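You operate a simulated robot arm through the tools that you are given. There is no shell and no other tool. Be economical: measure what you need, move in short steps, check, and stop when the job is done.

You are at the controls of a simulated robot arm. One attempt, no reset.

Task
Take the carbon carton with the latest date from the top of the wide steel bench and leave it on the top of the service bench. Put the dock carton on the brown mat. Take the union block and leave it on the top of the short steel bench. Put the sample cup on the brown mat away on the low shelf. Put the gauge pack on the top of the housing table away on the lid shelf of the black rack. Put the medium black pipe on the receiving table. Take the blue band cup and put it on the top of the wide steel bench. Take the tall open carton and leave it on the square grey mat. Take the white scoop on the receiving table and put it away on the top of the dark stand. Put the white banded union on the top of the service bench away on the lowest shelf of the wire shelving. Do these in any order. Set down upright: carbon carton, dock carton, union block, sample cup, blue band cup, tall open carton, white scoop, white banded union.
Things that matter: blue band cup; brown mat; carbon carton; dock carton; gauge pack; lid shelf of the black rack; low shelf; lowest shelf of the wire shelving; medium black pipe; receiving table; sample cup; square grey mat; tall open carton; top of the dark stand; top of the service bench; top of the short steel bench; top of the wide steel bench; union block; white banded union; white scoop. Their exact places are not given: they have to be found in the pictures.

The check looks at the end state, three seconds after you hand in, the way a careful person would. Anything else that was tipped, shoved, dropped, spilled or broken makes it a failure. Lids that push on must go on centred and level and be pressed home; caps that screw on are set level and turned clockwise until they are tight.

Robot
A 7-joint arm with a fingered hand on a trunk, on a base that drives. Base frame: it is fixed to the floor where the robot stands at the start and does not move with it; the origin is under the middle of the robot, x ahead of it, y to its left, z up; the surface under the hand at the start is at about z = 920. Units: mm, degrees, N and s.
With the tool pointing down near the work surface it reaches from about 300 to 700 mm from the robot's upright axis, wherever it stands. Its first joint turns from -69.0 to 172.0 degrees. Places, roughly: blue band cup (6x6x9 cm) [3000, -3600, 900]; brown mat [3100, -1100, 900]; carbon carton [500, 250, 1000]; dock carton [750, 0, 1000]; gauge pack [3250, -1500, 1000]; lid shelf of the black rack [-10400, 300, 700]; low shelf [3200, 1700, 300]; lowest shelf of the wire shelving (52x20 cm) [-3980, -1040, 200]; medium black pipe (26x3x3 cm) [3100, 400, 900]; receiving table [-1300, 1000, 800]; sample cup (8x8x12 cm) [3000, -1100, 1000]; square grey mat (13x13 cm) [-1380, 1700, 800]; tall open carton [-1500, -2000, 1000]; top of the dark stand [-4900, 3500, 800]; top of the service bench [-1900, 3600, 900]; top of the short steel bench [3200, 1700, 900]; top of the wide steel bench [500, 200, 900]; union block (15x6x11 cm) [1100, -1500, 900]; white banded union (5x5x10 cm) [-2900, 3600, 900]; white scoop (11x7x17 cm) [-1400, 800, 800]. Payload 3.4 kg.
The TCP is the grasp point between the finger pads, 25 mm short of the fingertips. In the tool frame z runs along the fingers and y along their closing line. Largest opening 88 mm; the body of the gripper starts 29 mm behind the TCP. The gripper is a hand of 5 fingers: y runs from the thumb to the fingers, the wrist lies at [-13, -97, -162] in the tool frame, and closing takes about 1.5 s.
Orientation is told as [roll, pitch, yaw] about the base's x, y, z axes, in that order, counted from this pose: with the fingers straight down and the wrist toward the robot, the tool's x, y and z point along [0, 1, 0], [1, 0, 0] and [0, 0, -1] of the base frame.

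Tools
- The arm moves only by the tool play_rows. Its argument "commands" is a list of rows, each a list of 6 numbers: the shift along the tool's x, y, z in mm, then the turn, a rotation vector about the tool's x, y, z in degrees. In form: [[dx, dy, dz, ax, ay, az], ...]. A call has 1 to 10 rows; each row shifts and turns the commanded pose from where the row before left it, along the tool's axes as they then stand. "gripper" is the finger opening in mm, from 0 to 88, set as the call begins (left out, the last holds). A row lasts 0.2 s, in which the tool goes at most 50 mm and 8.6 degrees; a call with a longer step from one row to the next is refused whole, and so is a gripper value outside its range. A pose out of reach is approached as far as the arm can. The call stops where the force on the tool passes 40 N (or 10 N more than at its start, if that is more) or the arm is blocked; 0.2 s more then pass. The fingers move at their own pace (about 153 mm/s each) and stop on an object; they squeeze with about 22 N. The grip force told is the motor's: it shows also when the fingers shut on nothing. Time passes only in rows, and 0.2 s behind the last, so rows that do not move let the fingers close. The reply holds the time, the measured pose of the TCP, the force on the tool along the base axes, the opening and the grip force, in the units named above and with some noise, with the torque about the TCP (base axes, N m) and any sound that the robot's microphone picked up, and new pictures: "show" is both (left out), scene, wrist or none.
- Cameras (640 x 400 px; columns grow to the right, rows downward): "scene" is now at [119, 51.7, 1484.8]; the picture's right is [0.60, -0.80, 0.00], its down [-0.50, -0.38, -0.78] and it looks along [0.62, 0.47, -0.63] (base axes); focal length 214 px, centre (320, 200). "wrist" rides on the gripper at [59, -79, -105] in the tool frame; the picture's right is [-0.73, 0.32, -0.61], its down [-0.62, -0.68, 0.38] and it looks along [-0.29, 0.66, 0.70] (tool axes); focal length 234 px, centre (320, 200).
- lift_body(by): slides the trunk up (or, below 0, down) by that many mm; the arm and the scene camera ride with it, the base frame stays. It gives what a move gives, with no picture.
- steer(legs): drives the robot by 1 to 6 legs, each [ahead, left, turn to the left] in mm, mm and degrees, along the robot's own axes; the way and the turn of a leg run together, so that a leg with both is an arc; at most 1500 mm and 180 degrees a leg. The arm and the cameras ride along, it lands a little off, and it stops where it bumps. It gives what a move gives, and a new picture of the scene camera.
- finger_targets(index, middle, ring, little, thumb_bend, thumb_turn): sets how far each is bent, from 0 (flat) to 1 (curled in); at 0.3 the hand is open as for a grip, at 0.7 the pads meet at the TCP. One left out holds its place. A second passes; each finger stops where it meets its share of the squeeze, and holds until it gets a number again. A gripper value or a shape takes the hand back. It gives what a move gives, with no picture; readings hold the bend of each and the force on index, middle, ring, little, thumb and palm. thumb_turn goes from beside the hand (0) to across from the fingers (1), as for a grip.
- preshape(shape): the hand has 5 fingers and takes this shape, open, in about a second: jaw (thumb against the fingers, like two jaws); tri (thumb and two fingers); tip (a fingertip pinch); poke (one finger out to press); point (the index stretched); flat (the hand flat); cup (the hand cupped); fist (a fist). The gripper value then closes the fingers along that shape, each until it touches; the sizes above hold for jaw. It gives what a move gives, with no picture.
- turn_head(pan, tilt): turns the head with the scene camera to pan (to the left, within 86 degrees either way) and tilt (down, from -29 to 69), counted from straight ahead of the robot. It gives what a move gives, and a new picture of the scene camera.
- probe_pixels(camera, pixels): there is no depth. For up to 12 entries [column, row, z] of the newest picture of that camera ("zoom" is the newest enlarged one), the place [x, y] in the base frame at which the ray of that pixel passes the height z, good to about 2 mm. The clock stands still meanwhile.
- inspect(camera, box): a new picture of the part [left, top, right, bottom] of that camera's present view, enlarged. The clock stands still meanwhile.
- finish_job(): hands the job in; it is judged then, once.

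Keep the steps short. Do not move on a guess: measure, check each grasp and each placing, and mend mistakes. In all there are 350 turns and 360 pictures (those below and enlarged ones count). Leave the gripper open and the arm clear of the work at the hand-in unless told otherwise, and finish with a single line.

The tools are called after "Call:" as name(argument=value, ...) on one line, values as JSON. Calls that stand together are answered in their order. play_rows: Moves the arm, as the interface text tells. Its arguments: {"type":"object","properties":{"commands":{"type":"array","items":{"type":"array","items":{"type":"number"}}},"gripper":{"type":"number"},"show":{"type":"string","enum":["both","scene","wrist","none"]}},"required":["commands"]} The other tools are called the same way: lift_body (by) slides the trunk up or down; preshape (shape) gives the hand a shape; finger_targets (index, middle, ring, little, thumb_bend, thumb_turn) moves the fingers one by one; steer (legs) drives the base; turn_head (pan, tilt) turns the head that bears the scene camera; probe_pixels (camera, pixels) gives the place at which the rays of pixels pass given heights; inspect (camera, box) takes an enlarged picture of a part of a camera's view; finish_job () hands the job in.

At the start:

```text
clock: 0.0
tool_pos: [322.5, 137.9, 1366.0]
tool_rot: [0.1, 0.0, 0.1]
wrist_force: [-0.1, -0.1, -0.7]
ft_torque: [-0.03, 0.01, 0.01]
opening: 87.5
grip_force: 0.1
shape: jaw
bend: [0.3, 0.3, 0.3, 0.3, 0.3, 0.98]
finger forces: [0.1, 0.1, 0.1, 0.0, 0.0, 0.0]
trunk travel left (down, up): [-750.0, 190.0]
robot x, y, heading: [-1.1, 0.8, -0.0]
head pan, tilt: [37.2, 38.7]
```

scene: 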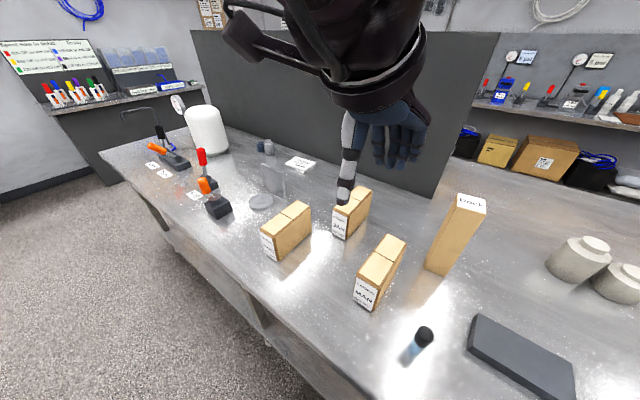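
wrist: 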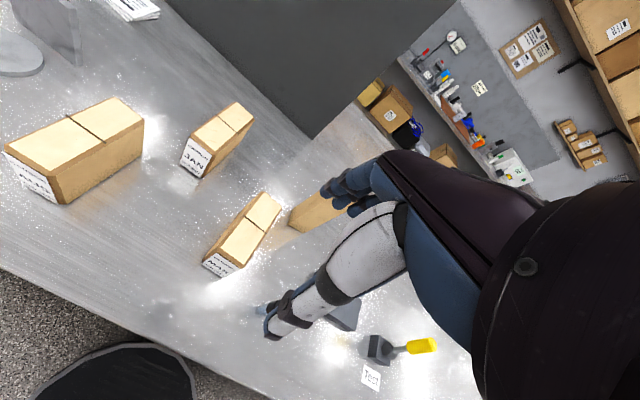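

I see three carbon cartons with labels and a tall "dock" carton. I will enlarge the labels to read the dates.

Call:
inspect(camera="scene", box=[240, 180, 420, 320])

Call:
inspect(camera="wrist", box=[0, 90, 300, 290])

```text
2.86 times, centred on (330, 250) of scene
```

zoom: 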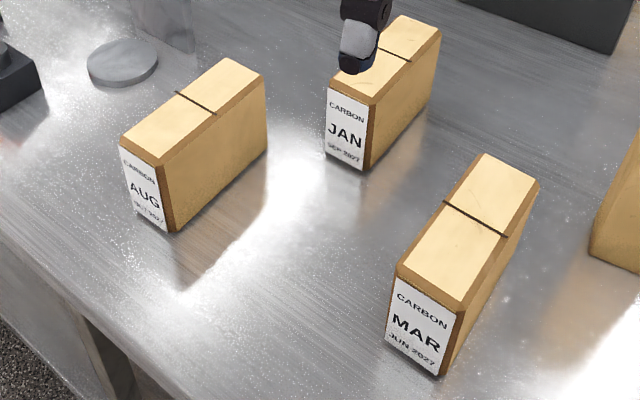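

```text
2.00 times, centred on (150, 190) of wrist
```

zoom: 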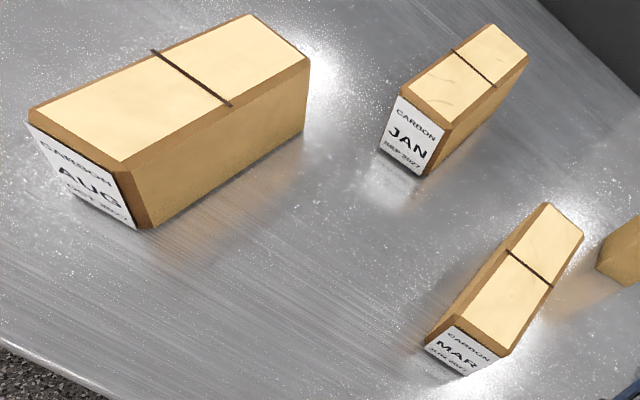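

The AUG one seems to carry "OCT 2027". I check that label closer.

Call:
inspect(camera="wrist", box=[0, 140, 80, 210])

Call:
inspect(camera="scene", box=[255, 225, 295, 265])

Call:
inspect(camera="scene", box=[325, 205, 365, 245])

```text
5.71 times, centred on (40, 175) of wrist
```

zoom: 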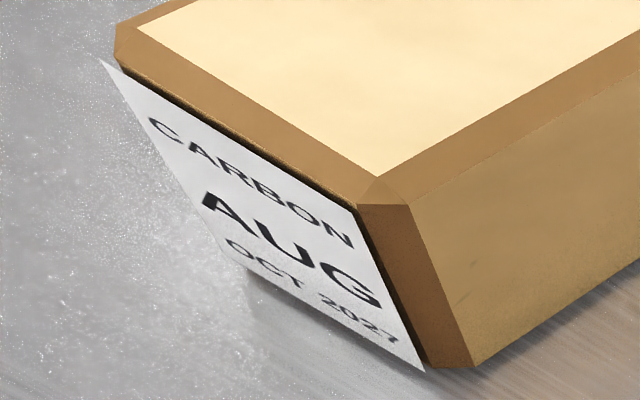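

```text
10.00 times, centred on (275, 245) of scene
```

zoom: 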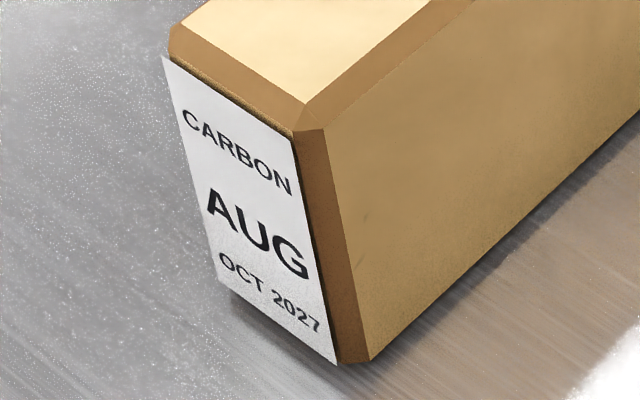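

```text
10.00 times, centred on (345, 225) of scene
```

zoom: 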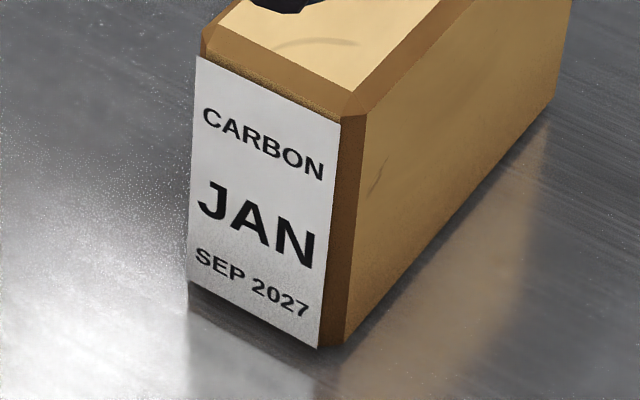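

AUG / OCT 2027 is the latest on either line. Now I survey the room with the head.

Call:
turn_head(pan=86, tilt=15)

Call:
turn_head(pan=-86, tilt=15)

Call:
turn_head(pan=0, tilt=30)

```text
clock: 1.2
tool_pos: [322.8, 138.7, 1365.8]
tool_rot: [0.1, 0.0, 0.2]
wrist_force: [0.1, -0.6, 0.3]
ft_torque: [0.03, -0.03, 0.04]
opening: 87.7
grip_force: 0.1
shape: jaw
bend: [0.3, 0.3, 0.3, 0.3, 0.3, 0.98]
finger forces: [0.0, 0.0, 0.0, 0.0, 0.0, 0.1]
trunk travel left (down, up): [-750.0, 190.0]
robot x, y, heading: [-2.0, 1.3, -0.2]
head pan, tilt: [85.9, 15.0]
```

scene: 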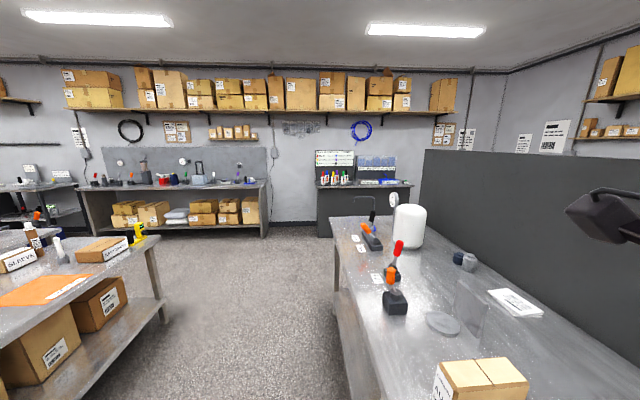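

```text
clock: 3.8
tool_pos: [321.6, 138.5, 1364.8]
tool_rot: [0.1, -0.1, 0.1]
wrist_force: [0.2, -0.7, -0.2]
ft_torque: [0.0, 0.02, 0.04]
opening: 87.6
grip_force: 0.0
shape: jaw
bend: [0.3, 0.3, 0.3, 0.3, 0.3, 0.98]
finger forces: [0.0, 0.1, 0.1, 0.0, 0.0, 0.1]
trunk travel left (down, up): [-750.0, 190.0]
robot x, y, heading: [-0.1, 1.4, -0.0]
head pan, tilt: [-85.9, 15.0]
```

scene: 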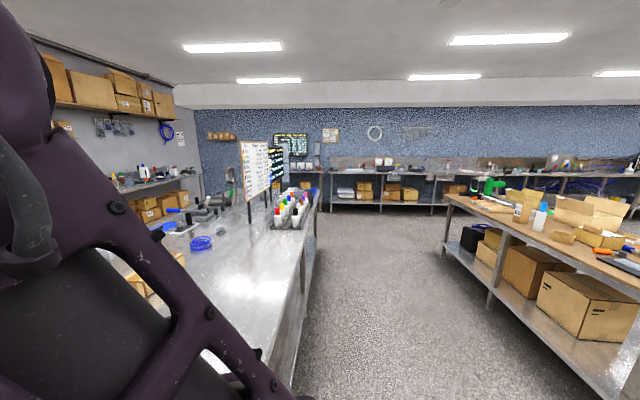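

```text
clock: 5.4
tool_pos: [321.1, 137.2, 1365.7]
tool_rot: [0.1, 0.0, 0.1]
wrist_force: [-0.4, -0.6, 0.3]
ft_torque: [0.0, 0.0, -0.01]
opening: 87.7
grip_force: 0.0
shape: jaw
bend: [0.3, 0.3, 0.3, 0.3, 0.3, 0.98]
finger forces: [0.0, 0.1, 0.1, 0.1, 0.0, 0.0]
trunk travel left (down, up): [-750.0, 190.0]
robot x, y, heading: [-1.1, -6.1, 0.0]
head pan, tilt: [0.0, 30.0]
```

scene: 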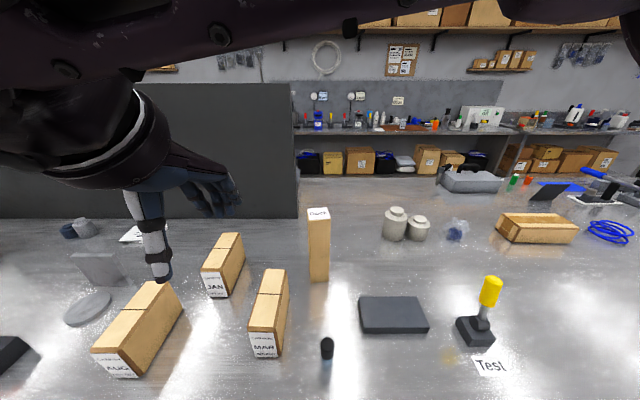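

The room is mapped roughly. I enlarge the AUG carton to measure it.

Call:
inspect(camera="scene", box=[60, 240, 380, 400])

```text
2.00 times, centred on (220, 320) of scene
```

zoom: 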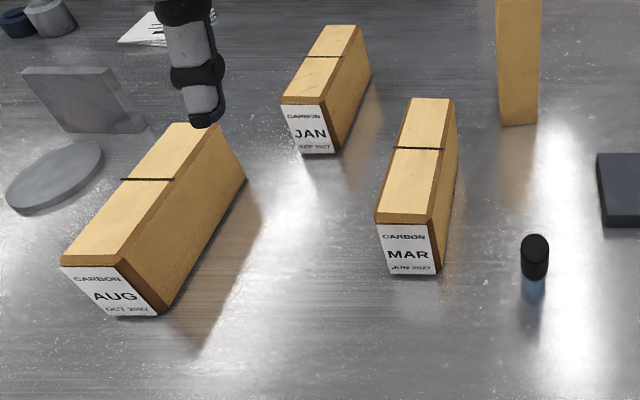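

Call:
probe_pixels(camera="zoom", pixels=[[84, 313, 920], [158, 314, 920], [245, 180, 920], [62, 256, 1000], [125, 256, 1000], [62, 256, 1020], [125, 256, 1020], [172, 124, 1020], [214, 124, 1020], [214, 124, 1000]])

```text
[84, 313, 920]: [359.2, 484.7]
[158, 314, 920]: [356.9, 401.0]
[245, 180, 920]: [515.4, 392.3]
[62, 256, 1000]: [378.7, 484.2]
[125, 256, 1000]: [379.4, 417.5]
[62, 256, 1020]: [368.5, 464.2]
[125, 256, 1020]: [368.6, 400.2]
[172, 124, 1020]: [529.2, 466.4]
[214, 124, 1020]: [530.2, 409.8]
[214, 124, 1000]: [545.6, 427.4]
```

Call:
probe_pixels(camera="wrist", pixels=[[20.6, 151.7, 1010], [62.7, 175.8, 1010], [20.6, 151.7, 1020], [62.7, 175.8, 1020], [126, 97, 1010], [154, 120, 1010], [83, 203.9, 920], [43.7, 187, 920], [154, 153, 920]])

Call:
inspect(camera="scene", box=[85, 270, 195, 390])

```text
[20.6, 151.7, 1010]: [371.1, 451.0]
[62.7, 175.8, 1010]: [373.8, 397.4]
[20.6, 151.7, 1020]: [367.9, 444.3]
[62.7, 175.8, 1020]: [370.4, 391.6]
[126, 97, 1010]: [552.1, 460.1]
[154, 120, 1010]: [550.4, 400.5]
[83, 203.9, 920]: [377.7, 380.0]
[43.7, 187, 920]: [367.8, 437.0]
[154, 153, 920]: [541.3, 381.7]
```

```text
3.33 times, centred on (140, 330) of scene
```

zoom: 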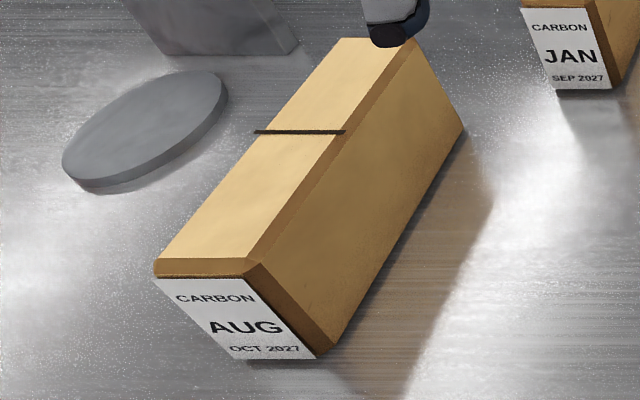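

Call:
probe_pixels(camera="wrist", pixels=[[4.6, 151.7, 1010], [46.6, 175.9, 1010], [116, 97, 1010], [144, 120, 1010], [67.1, 203.9, 920], [29.5, 187.2, 920], [142, 154, 920]])

Call:
probe_pixels(camera="zoom", pixels=[[320, 356, 920], [250, 358, 920], [464, 130, 920], [155, 268, 1010], [247, 268, 1010], [341, 38, 1010], [408, 38, 1010]])

```text
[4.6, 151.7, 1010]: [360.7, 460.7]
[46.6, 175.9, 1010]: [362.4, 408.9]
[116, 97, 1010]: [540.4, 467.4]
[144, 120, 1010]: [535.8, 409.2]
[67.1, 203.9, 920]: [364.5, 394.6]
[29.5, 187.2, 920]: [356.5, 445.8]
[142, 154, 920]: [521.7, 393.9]
```

```text
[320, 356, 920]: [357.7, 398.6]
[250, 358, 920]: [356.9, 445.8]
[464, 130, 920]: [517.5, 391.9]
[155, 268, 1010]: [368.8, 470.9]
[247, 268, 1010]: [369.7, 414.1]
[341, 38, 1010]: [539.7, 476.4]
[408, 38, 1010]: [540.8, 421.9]
```

AUG carton measured: centre about (442, 425), about 55 wide in y, top about z 1030. I move above it first, high.

Call:
play_rows(commands=[[41, 17, 0, 0, 0, -8.5], [41, 17, 0, 0, 0, 0], [41, 17, 0, 0, 0, 0], [41, 17, 0, 0, 0, 0], [41, 17, 0, 0, 0, 0], [41, 17, 0, 0, 0, 0], [41, 17, 0, 0, 0, 0]], show="none")

Call:
play_rows(commands=[[0, 0, 0, 0, 0, -8.5], [0, 0, 0, 0, 0, -8.5], [0, 0, 0, 0, 0, -8.5], [0, 0, 0, 0, 0, -8.5], [0, 0, 0, 0, 0, -8.5], [0, 0, 0, 0, 0, -8.5], [0, 0, 0, 0, 0, -8.5], [0, 0, 0, 0, 0, -8.5], [0, 0, 0, 0, 0, -8.5], [0, 0, 0, 0, 0, -5]], show="both")

```text
clock: 7.2
tool_pos: [389.9, 247.5, 1390.9]
tool_rot: [4.5, -1.7, 5.8]
wrist_force: [0.9, -1.2, 0.0]
ft_torque: [-0.03, -0.01, -0.01]
opening: 87.5
grip_force: 0.0
shape: jaw
bend: [0.3, 0.3, 0.3, 0.3, 0.3, 0.98]
finger forces: [0.0, 0.0, 0.1, 0.0, 0.0, 0.0]
out of reach, approached as far as the arm can: row 4, 5, 6, 7
trunk travel left (down, up): [-750.0, 190.0]
robot x, y, heading: [-0.2, -0.8, 0.1]
head pan, tilt: [0.0, 30.0]
stopped in row 7: the arm was blocked; the commanded pose is now the measured one
```

```text
clock: 9.4
tool_pos: [345.3, 237.8, 1367.0]
tool_rot: [-0.9, -4.4, 87.6]
wrist_force: [-0.8, -0.1, -0.2]
ft_torque: [0.01, 0.02, -0.04]
opening: 87.7
grip_force: 0.0
shape: jaw
bend: [0.3, 0.3, 0.3, 0.3, 0.3, 0.98]
finger forces: [0.0, 0.0, 0.1, 0.0, 0.0, 0.1]
out of reach, approached as far as the arm can: row 9, 10
trunk travel left (down, up): [-750.0, 190.0]
robot x, y, heading: [1.7, 1.4, 0.1]
head pan, tilt: [0.0, 30.0]
```

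scene: 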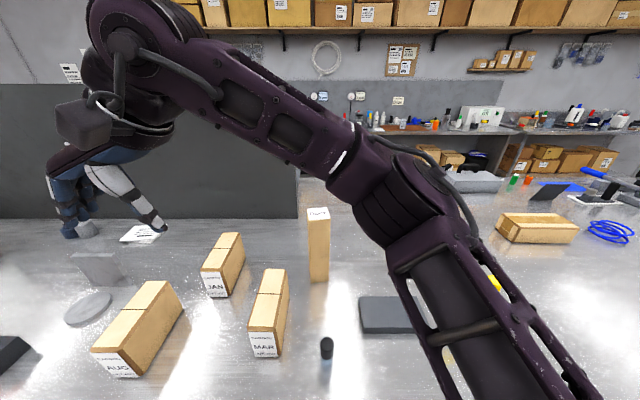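
wrist: 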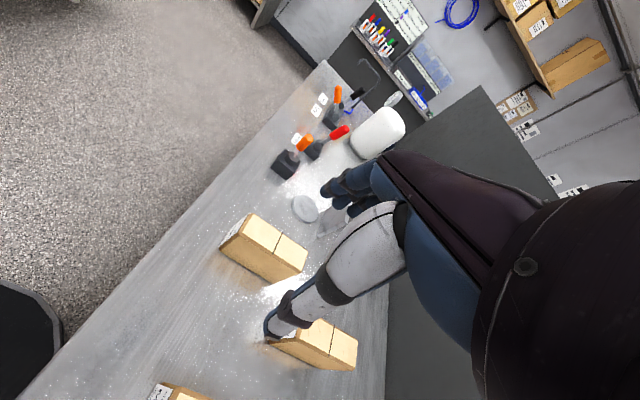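

At this height the reach ends early; so I slide the robot left 200 mm and then work lower.

Call:
steer(legs=[[0, 200, 0]])

Call:
play_rows(commands=[[0, 0, 45, 4.4, 0.9, -2.4], [-25, 0, 40, 0, 0, 0], [-25, 0, 40, 0, 0, 0], [-25, 0, 40, 0, 0, 0], [-20, 0, 40, 0, 0, 0]], show="both")

```text
clock: 11.0
tool_pos: [345.5, 439.8, 1368.5]
tool_rot: [-0.8, -4.5, 87.5]
wrist_force: [-0.1, 0.2, 0.5]
ft_torque: [-0.01, 0.03, -0.01]
opening: 87.3
grip_force: 0.1
shape: jaw
bend: [0.3, 0.3, 0.3, 0.3, 0.3, 0.98]
finger forces: [0.1, 0.0, 0.1, 0.0, 0.0, 0.0]
trunk travel left (down, up): [-750.0, 190.0]
robot x, y, heading: [-0.6, 201.4, -0.3]
head pan, tilt: [0.0, 30.0]
```

scene: 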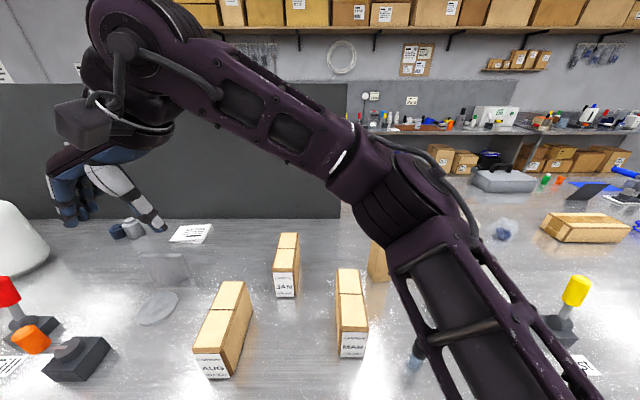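

```text
clock: 12.2
tool_pos: [363.1, 423.1, 1229.4]
tool_rot: [-0.1, -0.1, 89.1]
wrist_force: [1.1, 0.7, -0.9]
ft_torque: [0.02, 0.03, -0.03]
opening: 87.6
grip_force: 0.1
shape: jaw
bend: [0.3, 0.3, 0.3, 0.3, 0.3, 0.98]
finger forces: [0.0, 0.1, 0.0, 0.0, 0.1, 0.0]
out of reach, approached as far as the arm can: row 1, 2, 3, 4, 5
trunk travel left (down, up): [-750.0, 190.0]
robot x, y, heading: [3.7, 198.7, -0.2]
head pan, tilt: [0.0, 30.0]
```

scene: 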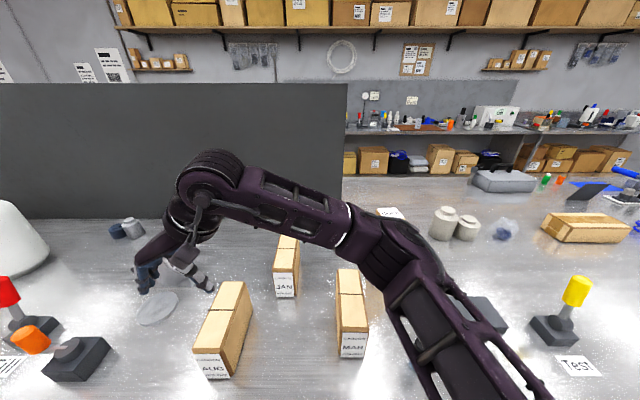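
wrist: 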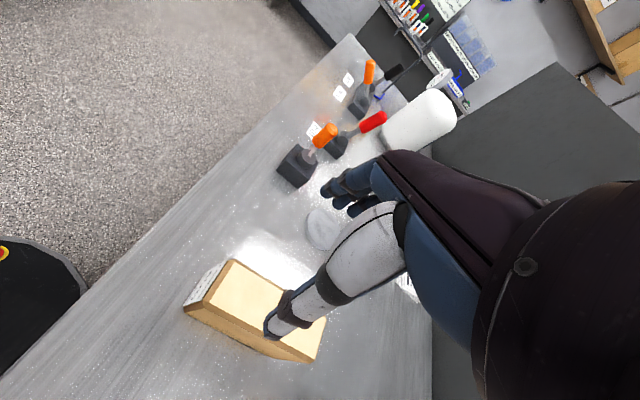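

Reach is short with this hand turn. I go a bit lower to learn where the commanded pose stands.

Call:
play_rows(commands=[[0, 0, 25, 0, 0, 0], [0, 0, 25, 0, 0, 0], [0, 0, 0, 0, 0, 0]], show="none")

```text
clock: 13.0
tool_pos: [363.1, 424.1, 1180.5]
tool_rot: [0.0, 0.0, 89.8]
wrist_force: [0.5, -0.1, 0.1]
ft_torque: [0.02, -0.02, -0.04]
opening: 87.6
grip_force: 0.1
shape: jaw
bend: [0.3, 0.3, 0.3, 0.3, 0.3, 0.98]
finger forces: [0.0, 0.1, 0.0, 0.0, 0.0, 0.0]
trunk travel left (down, up): [-750.0, 190.0]
robot x, y, heading: [-1.1, 199.3, -0.0]
head pan, tilt: [0.0, 30.0]
```

Now it follows. Next forward 79 mm and down to z 1110, then look.

Call:
play_rows(commands=[[-20, 0, 20, 0, 0, 0], [-20, 0, 20, 0, 0, 0], [-20, 0, 20, 0, 0, 0], [-19, 0, 10, 0, 0, 0], [0, 0, 0, 0, 0, 0]], show="both")

```text
clock: 14.2
tool_pos: [362.9, 422.9, 1180.5]
tool_rot: [0.1, 0.0, 89.7]
wrist_force: [0.4, 0.1, 0.4]
ft_torque: [0.0, 0.01, 0.01]
opening: 87.8
grip_force: 0.0
shape: jaw
bend: [0.3, 0.3, 0.3, 0.3, 0.3, 0.98]
finger forces: [0.0, 0.0, 0.0, 0.1, 0.0, 0.1]
out of reach, approached as far as the arm can: row 1, 2, 3, 4
trunk travel left (down, up): [-750.0, 190.0]
robot x, y, heading: [4.3, 199.4, -0.1]
head pan, tilt: [0.0, 30.0]
```

scene: 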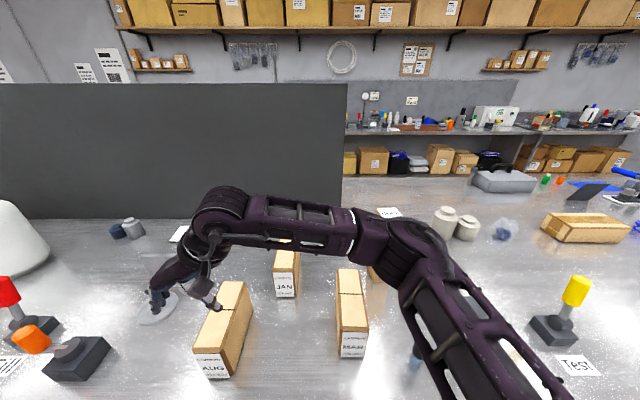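
wrist: 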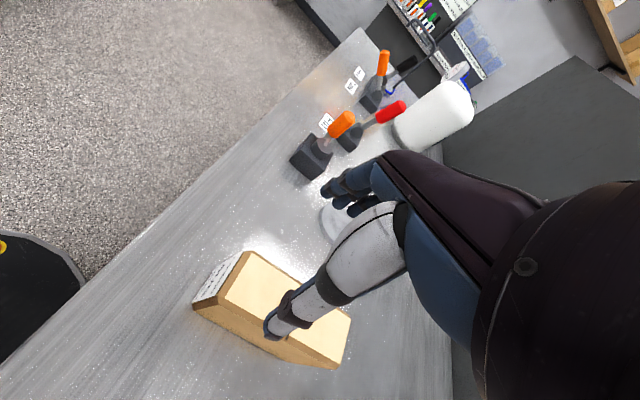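

Forward is out of reach with this twist from here; a smaller twist is had with the robot further right. I drive right 250 mm and reach left.

Call:
steer(legs=[[0, -250, 0]])

Call:
play_rows(commands=[[-8, 25, 0, 0, 0, 0], [-8, 25, 0, 0, 0, 0], [-8, 25, 0, 0, 0, 0], [-8, 25, 0, 0, 0, 0], [-8, 25, 0, 0, 0, 0], [-8, 25, 0, 0, 0, 0], [-8, 25, 0, 0, 0, 0], [-8, 25, 0, 0, 0, 0], [-8, 25, 0, 0, 0, 0], [-8, 25, 0, 0, 0, 0]], show="none")

```text
clock: 16.0
tool_pos: [363.4, 175.7, 1180.8]
tool_rot: [0.0, -0.1, 89.9]
wrist_force: [0.0, 0.2, 1.2]
ft_torque: [0.01, 0.03, -0.01]
opening: 87.9
grip_force: 0.0
shape: jaw
bend: [0.3, 0.3, 0.3, 0.3, 0.3, 0.98]
finger forces: [0.0, 0.0, 0.0, 0.0, 0.0, 0.0]
trunk travel left (down, up): [-750.0, 190.0]
robot x, y, heading: [1.3, -44.8, -0.1]
head pan, tilt: [0.0, 30.0]
```

scene: 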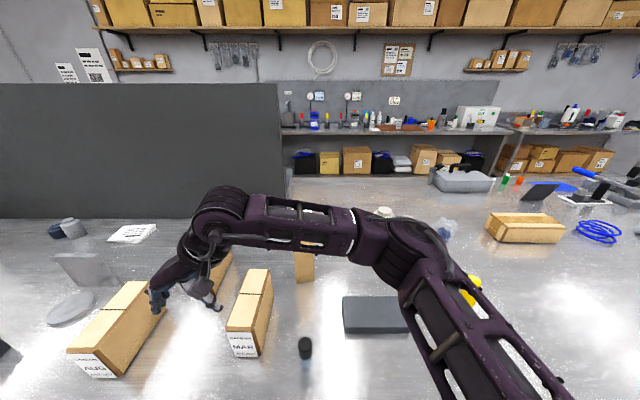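

```text
clock: 18.2
tool_pos: [361.5, 188.7, 1180.6]
tool_rot: [0.0, 0.0, 89.8]
wrist_force: [0.1, 0.5, 0.2]
ft_torque: [0.0, -0.01, 0.01]
opening: 87.8
grip_force: 0.1
shape: jaw
bend: [0.3, 0.3, 0.3, 0.3, 0.3, 0.98]
finger forces: [0.0, 0.0, 0.0, 0.0, 0.0, 0.1]
out of reach, approached as far as the arm can: row 1, 2, 3, 4, 5, 6, 7, 8, 9, 10
trunk travel left (down, up): [-750.0, 190.0]
robot x, y, heading: [1.1, -46.4, 0.2]
head pan, tilt: [0.0, 30.0]
```

The forearm seems too flat; raising the trunk lets the arm point more downward. I raise the trunk 190 mm, then lower the hand and reach left.

Call:
lift_body(by=190)

Call:
play_rows(commands=[[0, 0, 45, 0, 0, 0], [0, 0, 45, 0, 0, 0], [0, 0, 45, 0, 0, 0], [0, 0, 45, 0, 0, 0], [-8, 20, 10, 0, 0, 0], [-8, 20, 0, 0, 0, 0], [-8, 20, 0, 0, 0, 0], [-8, 20, 0, 0, 0, 0], [-8, 20, 0, 0, 0, 0]], show="none")

```text
clock: 20.3
tool_pos: [361.0, 190.3, 1368.7]
tool_rot: [0.0, 0.1, 89.7]
wrist_force: [-0.5, 0.0, -0.7]
ft_torque: [0.01, 0.02, 0.0]
opening: 87.9
grip_force: 0.1
shape: jaw
bend: [0.3, 0.3, 0.3, 0.3, 0.3, 0.98]
finger forces: [0.0, 0.0, 0.1, 0.1, 0.0, 0.0]
trunk travel left (down, up): [-940.0, 0.0]
robot x, y, heading: [4.4, -49.3, -0.3]
head pan, tilt: [0.0, 30.0]
```

```text
clock: 22.3
tool_pos: [370.2, 208.0, 1180.3]
tool_rot: [-0.1, 0.0, 89.7]
wrist_force: [0.2, 1.0, -0.9]
ft_torque: [0.03, -0.01, -0.01]
opening: 88.0
grip_force: 0.1
shape: jaw
bend: [0.3, 0.3, 0.3, 0.3, 0.3, 0.98]
finger forces: [0.1, 0.0, 0.0, 0.0, 0.0, 0.0]
out of reach, approached as far as the arm can: row 6, 7, 8, 9
trunk travel left (down, up): [-940.0, 0.0]
robot x, y, heading: [-1.0, -45.4, -0.1]
head pan, tilt: [0.0, 30.0]
```

Still stuck early. I look at the arm from the camera to understand the limit.

Call:
turn_head(pan=-20, tilt=50)

```text
clock: 23.1
tool_pos: [371.0, 208.2, 1180.3]
tool_rot: [-0.1, 0.0, 89.7]
wrist_force: [0.0, -0.2, -0.9]
ft_torque: [-0.01, 0.04, 0.03]
opening: 87.9
grip_force: 0.1
shape: jaw
bend: [0.3, 0.3, 0.3, 0.3, 0.3, 0.98]
finger forces: [0.1, 0.0, 0.0, 0.0, 0.0, 0.1]
trunk travel left (down, up): [-940.0, 0.0]
robot x, y, heading: [-1.0, -48.8, -0.1]
head pan, tilt: [-20.0, 50.0]
```

scene: 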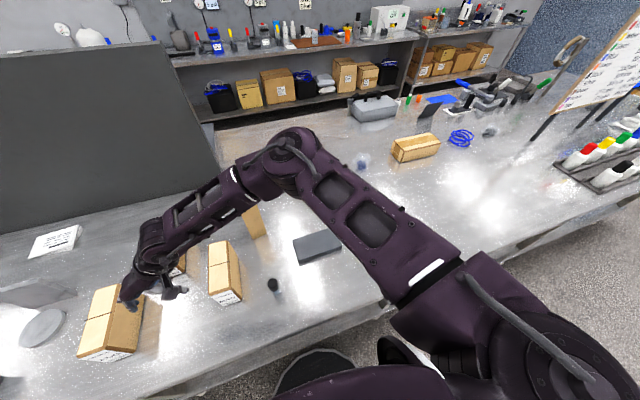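

It is a right-side arm reaching across to the left. I test whether, with the hand further right, it reaches further forward at this turn.

Call:
play_rows(commands=[[0, -45, 0, 0, 0, 0], [0, -45, 0, 0, 0, 0], [0, -45, 0, 0, 0, 0], [0, -45, 0, 0, 0, 0], [-20, 0, 0, 0, 0, 0], [-20, 0, 0, 0, 0, 0], [-20, 0, 0, 0, 0, 0], [-20, 0, 0, 0, 0, 0]], show="none")

```text
clock: 24.9
tool_pos: [449.2, 30.5, 1179.9]
tool_rot: [-0.1, 0.1, 89.7]
wrist_force: [0.3, 0.1, 1.0]
ft_torque: [0.02, -0.03, 0.02]
opening: 87.5
grip_force: 0.1
shape: jaw
bend: [0.3, 0.3, 0.3, 0.3, 0.3, 0.98]
finger forces: [0.1, 0.0, 0.0, 0.1, 0.1, 0.0]
trunk travel left (down, up): [-940.0, 0.0]
robot x, y, heading: [-0.3, -48.5, -0.1]
head pan, tilt: [-20.0, 50.0]
```

Reachable there. So I drive the robot left 394 mm to bring the hand above the carton.

Call:
steer(legs=[[0, 394, 0]])

Call:
play_rows(commands=[[0, 0, 30, 0, 0, 0], [0, 0, 30, 0, 0, 0], [0, 0, 0, 0, 0, 0]], show="wrist")

```text
clock: 27.3
tool_pos: [450.7, 414.1, 1180.0]
tool_rot: [0.0, -0.1, 89.7]
wrist_force: [0.2, -1.0, -0.9]
ft_torque: [0.03, 0.02, -0.01]
opening: 87.7
grip_force: 0.1
shape: jaw
bend: [0.3, 0.3, 0.3, 0.3, 0.3, 0.98]
finger forces: [0.1, 0.1, 0.1, 0.0, 0.0, 0.1]
trunk travel left (down, up): [-940.0, 0.0]
robot x, y, heading: [3.5, 340.4, -0.2]
head pan, tilt: [-20.0, 50.0]
```

scene: 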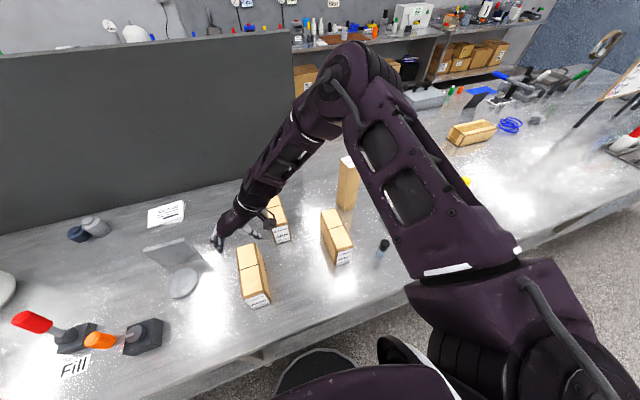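

```text
clock: 28.1
tool_pos: [449.6, 415.9, 1121.3]
tool_rot: [-0.1, -0.1, 89.6]
wrist_force: [0.4, -0.1, 0.1]
ft_torque: [0.01, 0.01, -0.02]
opening: 87.8
grip_force: 0.0
shape: jaw
bend: [0.3, 0.3, 0.3, 0.3, 0.3, 0.98]
finger forces: [0.1, 0.1, 0.1, 0.0, 0.1, 0.0]
trunk travel left (down, up): [-940.0, 0.0]
robot x, y, heading: [1.2, 339.1, -0.5]
head pan, tilt: [-20.0, 50.0]
```

wrist: 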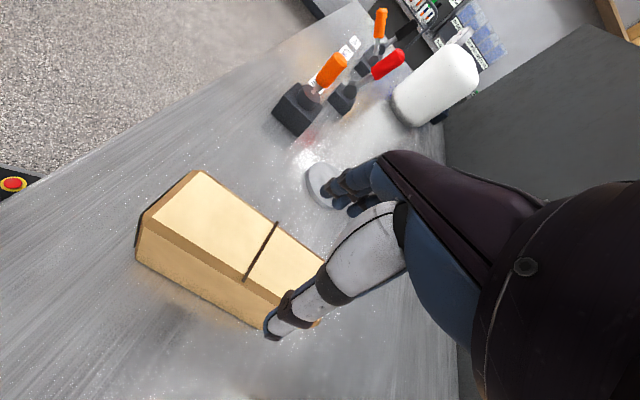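

I measure the carton's top edges in the wrist picture.

Call:
probe_pixels(camera="wrist", pixels=[[197, 171, 1030], [140, 225, 1030], [277, 223, 1030], [244, 281, 1030], [155, 212, 1030], [140, 260, 920], [250, 326, 920]])

```text
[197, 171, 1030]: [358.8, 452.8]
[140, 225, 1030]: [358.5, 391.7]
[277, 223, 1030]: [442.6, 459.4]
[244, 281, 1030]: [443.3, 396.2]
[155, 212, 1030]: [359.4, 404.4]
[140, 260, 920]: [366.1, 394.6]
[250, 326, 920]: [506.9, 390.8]
```

Centre about (443, 426). I correct, then go down to z about 1010.

Call:
play_rows(commands=[[6, 10, 0, 0, 0, 0], [0, 0, 30, 0, 0, 0], [0, 0, 30, 0, 0, 0], [0, 0, 25, 0, 0, 0], [0, 0, 22, 0, 0, 0], [0, 0, 0, 0, 0, 0]], show="wrist")

```text
clock: 29.5
tool_pos: [444.0, 426.7, 1018.1]
tool_rot: [-0.5, -0.3, 89.4]
wrist_force: [4.2, 1.8, 39.8]
ft_torque: [-0.36, 0.05, -0.02]
opening: 88.3
grip_force: 0.2
shape: jaw
bend: [0.28, 0.3, 0.3, 0.29, 0.29, 0.98]
finger forces: [9.4, 0.1, 0.0, 4.7, 21.9, 0.1]
trunk travel left (down, up): [-940.0, 0.0]
robot x, y, heading: [0.7, 343.7, -0.2]
head pan, tilt: [-20.0, 50.0]
```

wrist: 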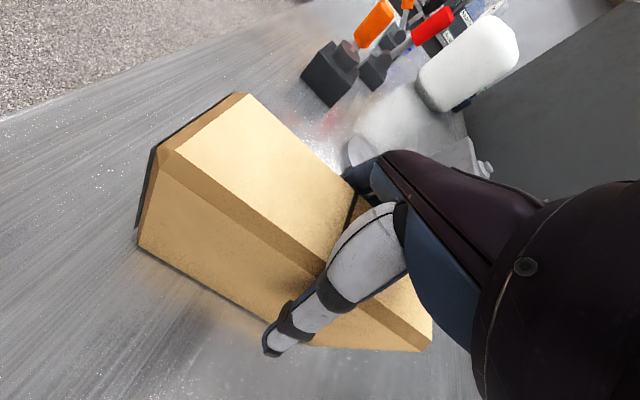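

The hand touches the top at z 1018; fingers stand on both sides. I back up 4 mm and close.

Call:
play_rows(commands=[[0, 0, -4, 0, 0, 0], [0, 0, 0, 0, 0, 0], [0, 0, 0, 0, 0, 0], [0, 0, 0, 0, 0, 0], [0, 0, 0, 0, 0, 0], [0, 0, 0, 0, 0, 0], [0, 0, 0, 0, 0, 0]], gripper=20, show="none")

Call:
play_rows(commands=[[0, 0, -15, 0, 0, 0], [0, 0, -25, 0, 0, 0], [0, 0, -40, 0, 0, 0], [0, 0, 0, 0, 0, 0]], show="both")

```text
clock: 31.1
tool_pos: [443.3, 424.6, 1018.0]
tool_rot: [0.0, 0.1, 89.6]
wrist_force: [2.2, 2.8, 12.2]
ft_torque: [0.69, -0.1, 0.1]
opening: 58.5
grip_force: 21.9
shape: jaw
bend: [0.27, 0.39, 0.35, 0.28, 0.59, 0.99]
finger forces: [22.7, 11.7, 2.6, 6.3, 37.0, 0.1]
trunk travel left (down, up): [-940.0, 0.0]
robot x, y, heading: [-0.7, 342.0, -0.4]
head pan, tilt: [-20.0, 50.0]
```

```text
clock: 32.1
tool_pos: [443.5, 424.5, 1097.8]
tool_rot: [0.0, 0.0, 89.6]
wrist_force: [0.7, 0.1, -3.9]
ft_torque: [0.01, 0.03, 0.03]
opening: 58.0
grip_force: 21.8
shape: jaw
bend: [0.28, 0.41, 0.36, 0.29, 0.59, 0.98]
finger forces: [18.5, 11.0, 2.3, 3.2, 35.4, 0.1]
trunk travel left (down, up): [-940.0, 0.0]
robot x, y, heading: [0.5, 343.8, -0.3]
head pan, tilt: [-20.0, 50.0]
```

scene: 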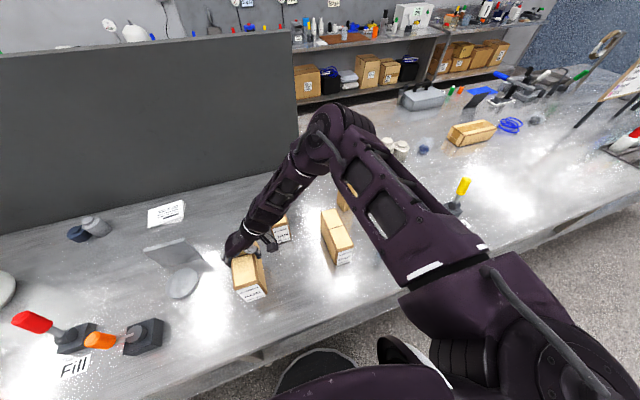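
wrist: 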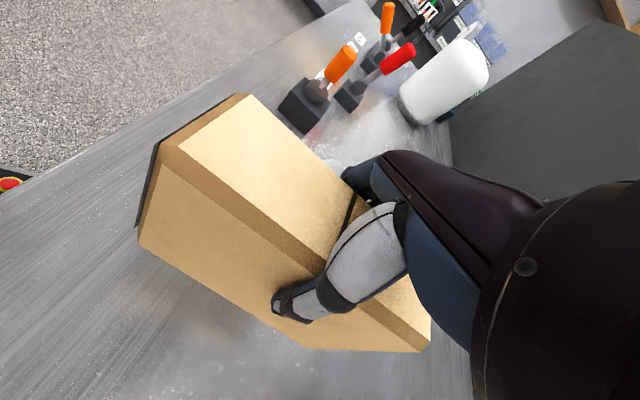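

Held (about 4 N). I raise it, pull it in, and look left for the route.

Call:
play_rows(commands=[[20, 0, -30, 0, 0, 0], [20, 0, -30, 0, 0, 0], [20, 0, -30, 0, 0, 0], [20, 0, -30, 0, 0, 0]], show="none")

Call:
turn_head(pan=86, tilt=25)

```text
clock: 33.1
tool_pos: [361.9, 424.3, 1219.1]
tool_rot: [-0.1, 0.0, 89.6]
wrist_force: [0.4, 0.7, -3.9]
ft_torque: [0.01, -0.04, -0.01]
opening: 57.8
grip_force: 21.8
shape: jaw
bend: [0.28, 0.41, 0.36, 0.29, 0.59, 0.98]
finger forces: [18.4, 11.1, 2.3, 3.0, 34.8, 0.0]
trunk travel left (down, up): [-940.0, 0.0]
robot x, y, heading: [2.0, 343.3, -0.3]
head pan, tilt: [-20.0, 50.0]
```

```text
clock: 35.0
tool_pos: [364.4, 424.6, 1217.4]
tool_rot: [0.1, 0.0, 89.6]
wrist_force: [0.4, -0.8, -3.9]
ft_torque: [0.01, -0.07, 0.03]
opening: 57.6
grip_force: 21.8
shape: jaw
bend: [0.28, 0.41, 0.36, 0.29, 0.59, 0.98]
finger forces: [18.3, 11.0, 2.3, 3.0, 34.7, 0.0]
trunk travel left (down, up): [-940.0, 0.0]
robot x, y, heading: [2.4, 339.3, -0.4]
head pan, tilt: [85.9, 25.0]
```

scene: 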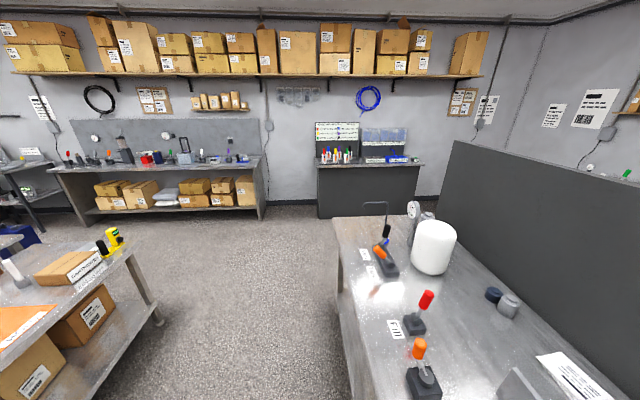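

Call:
probe_pixels(camera="scene", pixels=[[259, 218, 0], [80, 222, 0], [262, 157, 900], [52, 170, 900], [157, 325, 0], [132, 250, 820], [115, 236, 820], [335, 218, 920], [347, 400, 920], [318, 218, 0], [318, 166, 900], [0, 385, 820]])

```text
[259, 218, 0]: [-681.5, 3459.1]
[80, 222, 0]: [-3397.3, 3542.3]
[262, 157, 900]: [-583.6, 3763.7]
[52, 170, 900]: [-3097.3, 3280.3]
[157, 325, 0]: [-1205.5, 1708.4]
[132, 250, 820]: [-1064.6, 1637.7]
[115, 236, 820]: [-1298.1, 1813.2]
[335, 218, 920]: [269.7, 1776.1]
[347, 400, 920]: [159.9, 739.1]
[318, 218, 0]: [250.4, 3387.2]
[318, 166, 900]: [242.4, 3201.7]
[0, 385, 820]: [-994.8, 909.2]
```

Aisle is clear: wide bench edge near x 270, receiving table starts at x -1000. I drive back, left, turn left, and go before the service bench.

Call:
steer(legs=[[-350, 0, 0], [0, 1500, 0], [0, 600, 0], [0, 0, 90], [0, 1400, 0]])

Call:
turn_head(pan=0, tilt=35)

```text
clock: 57.7
tool_pos: [-1832.3, 2785.6, 1217.8]
tool_rot: [0.1, 0.0, -179.5]
wrist_force: [0.2, -0.7, -4.5]
ft_torque: [0.0, 0.02, 0.01]
opening: 58.0
grip_force: 22.8
shape: jaw
bend: [0.28, 0.41, 0.36, 0.29, 0.59, 0.98]
finger forces: [17.7, 10.9, 2.3, 2.7, 33.7, 0.1]
trunk travel left (down, up): [-940.0, 0.0]
robot x, y, heading: [-1744.0, 2420.9, 90.4]
head pan, tilt: [85.9, 25.0]
```

scene: 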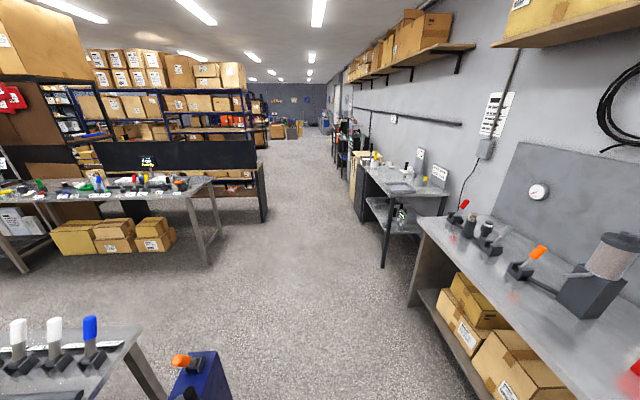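

```text
clock: 59.3
tool_pos: [-1831.6, 2786.7, 1218.3]
tool_rot: [0.0, 0.1, -179.5]
wrist_force: [-0.3, -0.2, -3.3]
ft_torque: [0.03, 0.0, 0.01]
opening: 58.0
grip_force: 21.6
shape: jaw
bend: [0.28, 0.41, 0.36, 0.29, 0.59, 0.98]
finger forces: [17.7, 10.9, 2.4, 2.7, 33.7, 0.1]
trunk travel left (down, up): [-940.0, 0.0]
robot x, y, heading: [-1743.4, 2422.6, 90.6]
head pan, tilt: [0.0, 35.0]
```

scene: 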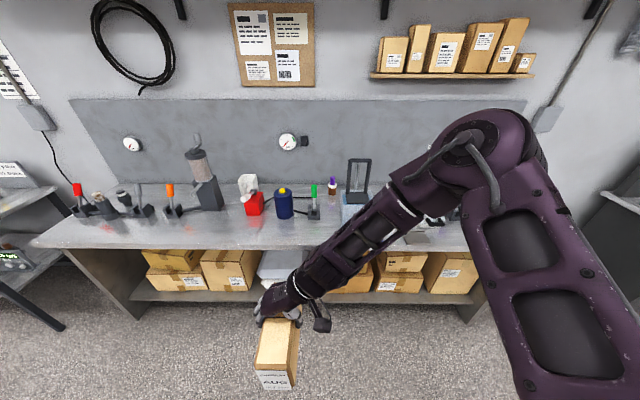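

I see the service bench with free space on its front half. I probe its edge and the items.

Call:
probe_pixels(camera="scene", pixels=[[33, 243, 900], [300, 247, 900], [255, 215, 900], [285, 217, 900], [208, 210, 900], [230, 230, 900], [33, 243, 920], [300, 247, 920], [123, 210, 900], [355, 222, 900]])

Call:
inspect(camera="scene", box=[30, 140, 250, 280])

```text
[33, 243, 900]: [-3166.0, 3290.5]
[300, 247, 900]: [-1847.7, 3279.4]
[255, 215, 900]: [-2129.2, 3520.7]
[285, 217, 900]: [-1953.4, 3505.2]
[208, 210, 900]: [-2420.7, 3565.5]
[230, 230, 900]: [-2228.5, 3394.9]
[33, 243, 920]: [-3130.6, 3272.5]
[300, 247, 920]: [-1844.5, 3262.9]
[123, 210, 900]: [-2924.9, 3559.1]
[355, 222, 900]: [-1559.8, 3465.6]
```

```text
2.86 times, centred on (140, 210) of scene
```

zoom: 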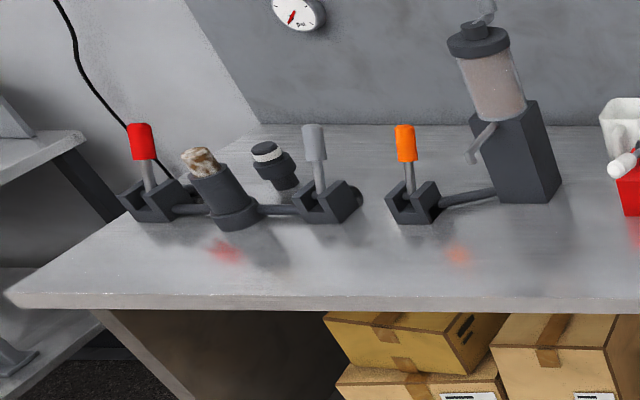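

Front strip y 3290–3480 is free. I move the hand out and turn the carton so its length runs along the bench.

Call:
play_rows(commands=[[-30, 0, 0, 0, 0, 0], [-30, 0, 0, 0, 0, 0], [-25, 0, 0, 0, 0, 0], [0, 0, 0, 0, 0, 8.5], [0, 0, 0, 0, 0, 8.5], [0, 0, 0, 0, 0, 8.5], [0, 0, 0, 0, 0, 8.5], [0, 0, 0, 0, 0, 8.5], [0, 0, 0, 0, 0, 8.5]], show="none")

Call:
play_rows(commands=[[0, 0, 0, 0, 0, 8.5], [0, 0, 0, 0, 0, 8.5], [0, 0, 0, 0, 0, 8.5], [0, 0, 0, 0, 0, 8.5], [0, 0, 0, 0, 0, 5], [0, 0, 0, 0, 0, 0]], show="scene")

```text
clock: 61.3
tool_pos: [-1832.6, 2871.9, 1217.7]
tool_rot: [0.1, 0.2, 129.3]
wrist_force: [0.3, -1.8, -3.3]
ft_torque: [0.02, -0.03, 0.01]
opening: 57.5
grip_force: 22.0
shape: jaw
bend: [0.28, 0.41, 0.36, 0.29, 0.59, 0.98]
finger forces: [17.1, 10.8, 2.3, 2.3, 32.3, 0.1]
trunk travel left (down, up): [-940.0, 0.0]
robot x, y, heading: [-1743.1, 2421.0, 90.4]
head pan, tilt: [0.0, 35.0]
```

```text
clock: 62.7
tool_pos: [-1832.4, 2871.4, 1217.4]
tool_rot: [0.0, 0.1, 90.4]
wrist_force: [0.4, -0.5, -3.4]
ft_torque: [0.0, 0.02, -0.03]
opening: 57.5
grip_force: 21.7
shape: jaw
bend: [0.28, 0.41, 0.36, 0.29, 0.59, 0.98]
finger forces: [17.0, 10.7, 2.3, 2.2, 32.1, 0.0]
trunk travel left (down, up): [-940.0, 0.0]
robot x, y, heading: [-1743.6, 2423.0, 90.4]
head pan, tilt: [0.0, 35.0]
```

scene: 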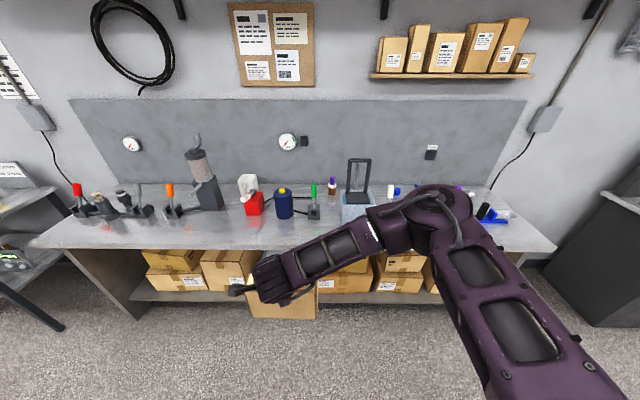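

I drive the robot to bring the carton over the free strip: left 218, ahead 504.

Call:
steer(legs=[[0, 218, -0.4], [504, 0, 0]])

Call:
turn_head(pan=10, tilt=55)

```text
clock: 66.9
tool_pos: [-2045.3, 3372.8, 1217.5]
tool_rot: [0.1, 0.1, 89.9]
wrist_force: [0.2, -0.3, -3.3]
ft_torque: [0.06, -0.05, 0.01]
opening: 57.7
grip_force: 22.6
shape: jaw
bend: [0.28, 0.41, 0.36, 0.3, 0.59, 0.98]
finger forces: [17.1, 10.8, 2.3, 2.3, 32.1, 0.1]
trunk travel left (down, up): [-940.0, 0.0]
robot x, y, heading: [-1957.4, 2924.6, 90.2]
head pan, tilt: [0.0, 35.0]
```

scene: 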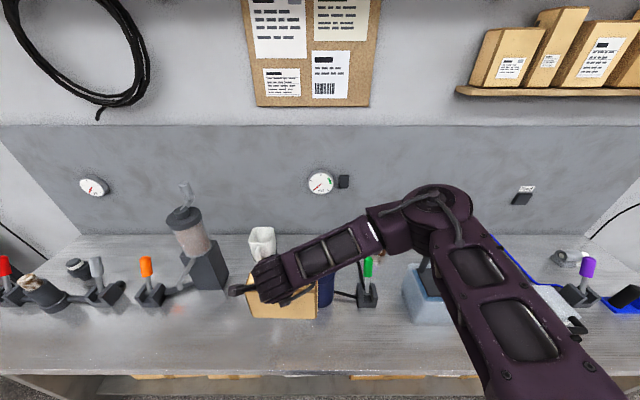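

```text
clock: 67.8
tool_pos: [-2045.3, 3375.1, 1217.2]
tool_rot: [0.1, 0.1, 89.9]
wrist_force: [-0.1, -0.3, -2.9]
ft_torque: [0.01, -0.02, 0.01]
opening: 57.6
grip_force: 21.6
shape: jaw
bend: [0.28, 0.41, 0.36, 0.3, 0.59, 0.98]
finger forces: [17.1, 10.9, 2.4, 2.2, 32.0, 0.1]
trunk travel left (down, up): [-940.0, 0.0]
robot x, y, heading: [-1959.1, 2930.0, 90.0]
head pan, tilt: [10.0, 55.0]
```

scene: 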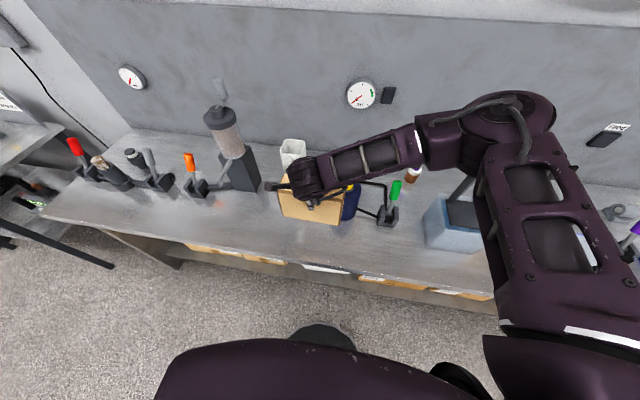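

I check edge and neighbours near the spot before lowering.

Call:
probe_pixels(camera="scene", pixels=[[300, 262, 900], [330, 222, 900], [380, 226, 900], [360, 215, 900], [305, 218, 900]])

Call:
play_rows(commands=[[0, 0, 40, 0, 0, 0], [0, 0, 40, 0, 0, 0], [0, 0, 40, 0, 0, 0], [0, 0, 40, 0, 0, 0], [0, 0, 25, 0, 0, 0]], show="scene")

```text
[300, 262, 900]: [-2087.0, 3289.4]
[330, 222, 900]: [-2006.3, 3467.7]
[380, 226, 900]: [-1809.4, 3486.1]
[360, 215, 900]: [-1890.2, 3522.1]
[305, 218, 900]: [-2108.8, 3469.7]
```

```text
clock: 69.0
tool_pos: [-2044.8, 3374.4, 1032.3]
tool_rot: [-0.1, 0.0, 89.9]
wrist_force: [0.0, 0.3, -3.2]
ft_torque: [0.02, -0.04, 0.01]
opening: 57.7
grip_force: 22.2
shape: jaw
bend: [0.28, 0.41, 0.36, 0.3, 0.59, 0.98]
finger forces: [16.6, 10.8, 2.4, 2.0, 31.4, 0.0]
trunk travel left (down, up): [-940.0, 0.0]
robot x, y, heading: [-1959.4, 2925.3, 90.1]
head pan, tilt: [10.0, 55.0]
```

scene: 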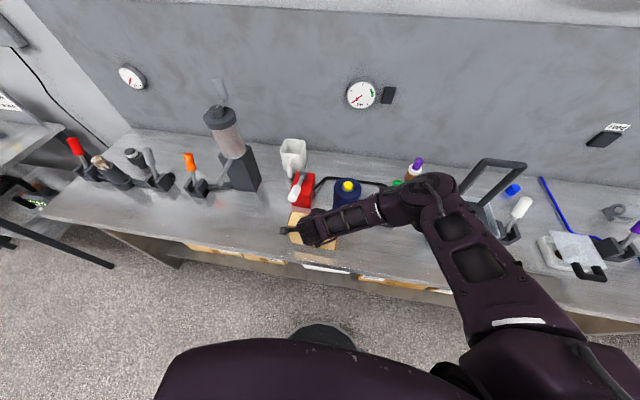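

Carton bottom is about z 934. I lower in small steps until it touches.

Call:
play_rows(commands=[[0, 0, 15, 0, 0, 0], [0, 0, 8, 0, 0, 0], [0, 0, 5, 0, 0, 0], [0, 0, 4, 0, 0, 0], [0, 0, 4, 0, 0, 0], [0, 0, 4, 0, 0, 0]], show="none")

```text
clock: 70.4
tool_pos: [-2046.7, 3372.2, 996.5]
tool_rot: [0.2, -0.6, 89.9]
wrist_force: [0.6, -2.7, 32.3]
ft_torque: [0.75, -0.27, -0.03]
opening: 57.4
grip_force: 22.1
shape: jaw
bend: [0.28, 0.41, 0.36, 0.29, 0.59, 0.98]
finger forces: [21.0, 11.7, 3.0, 5.0, 37.4, 0.1]
trunk travel left (down, up): [-940.0, 0.0]
robot x, y, heading: [-1960.3, 2928.2, 90.0]
head pan, tilt: [10.0, 55.0]
```

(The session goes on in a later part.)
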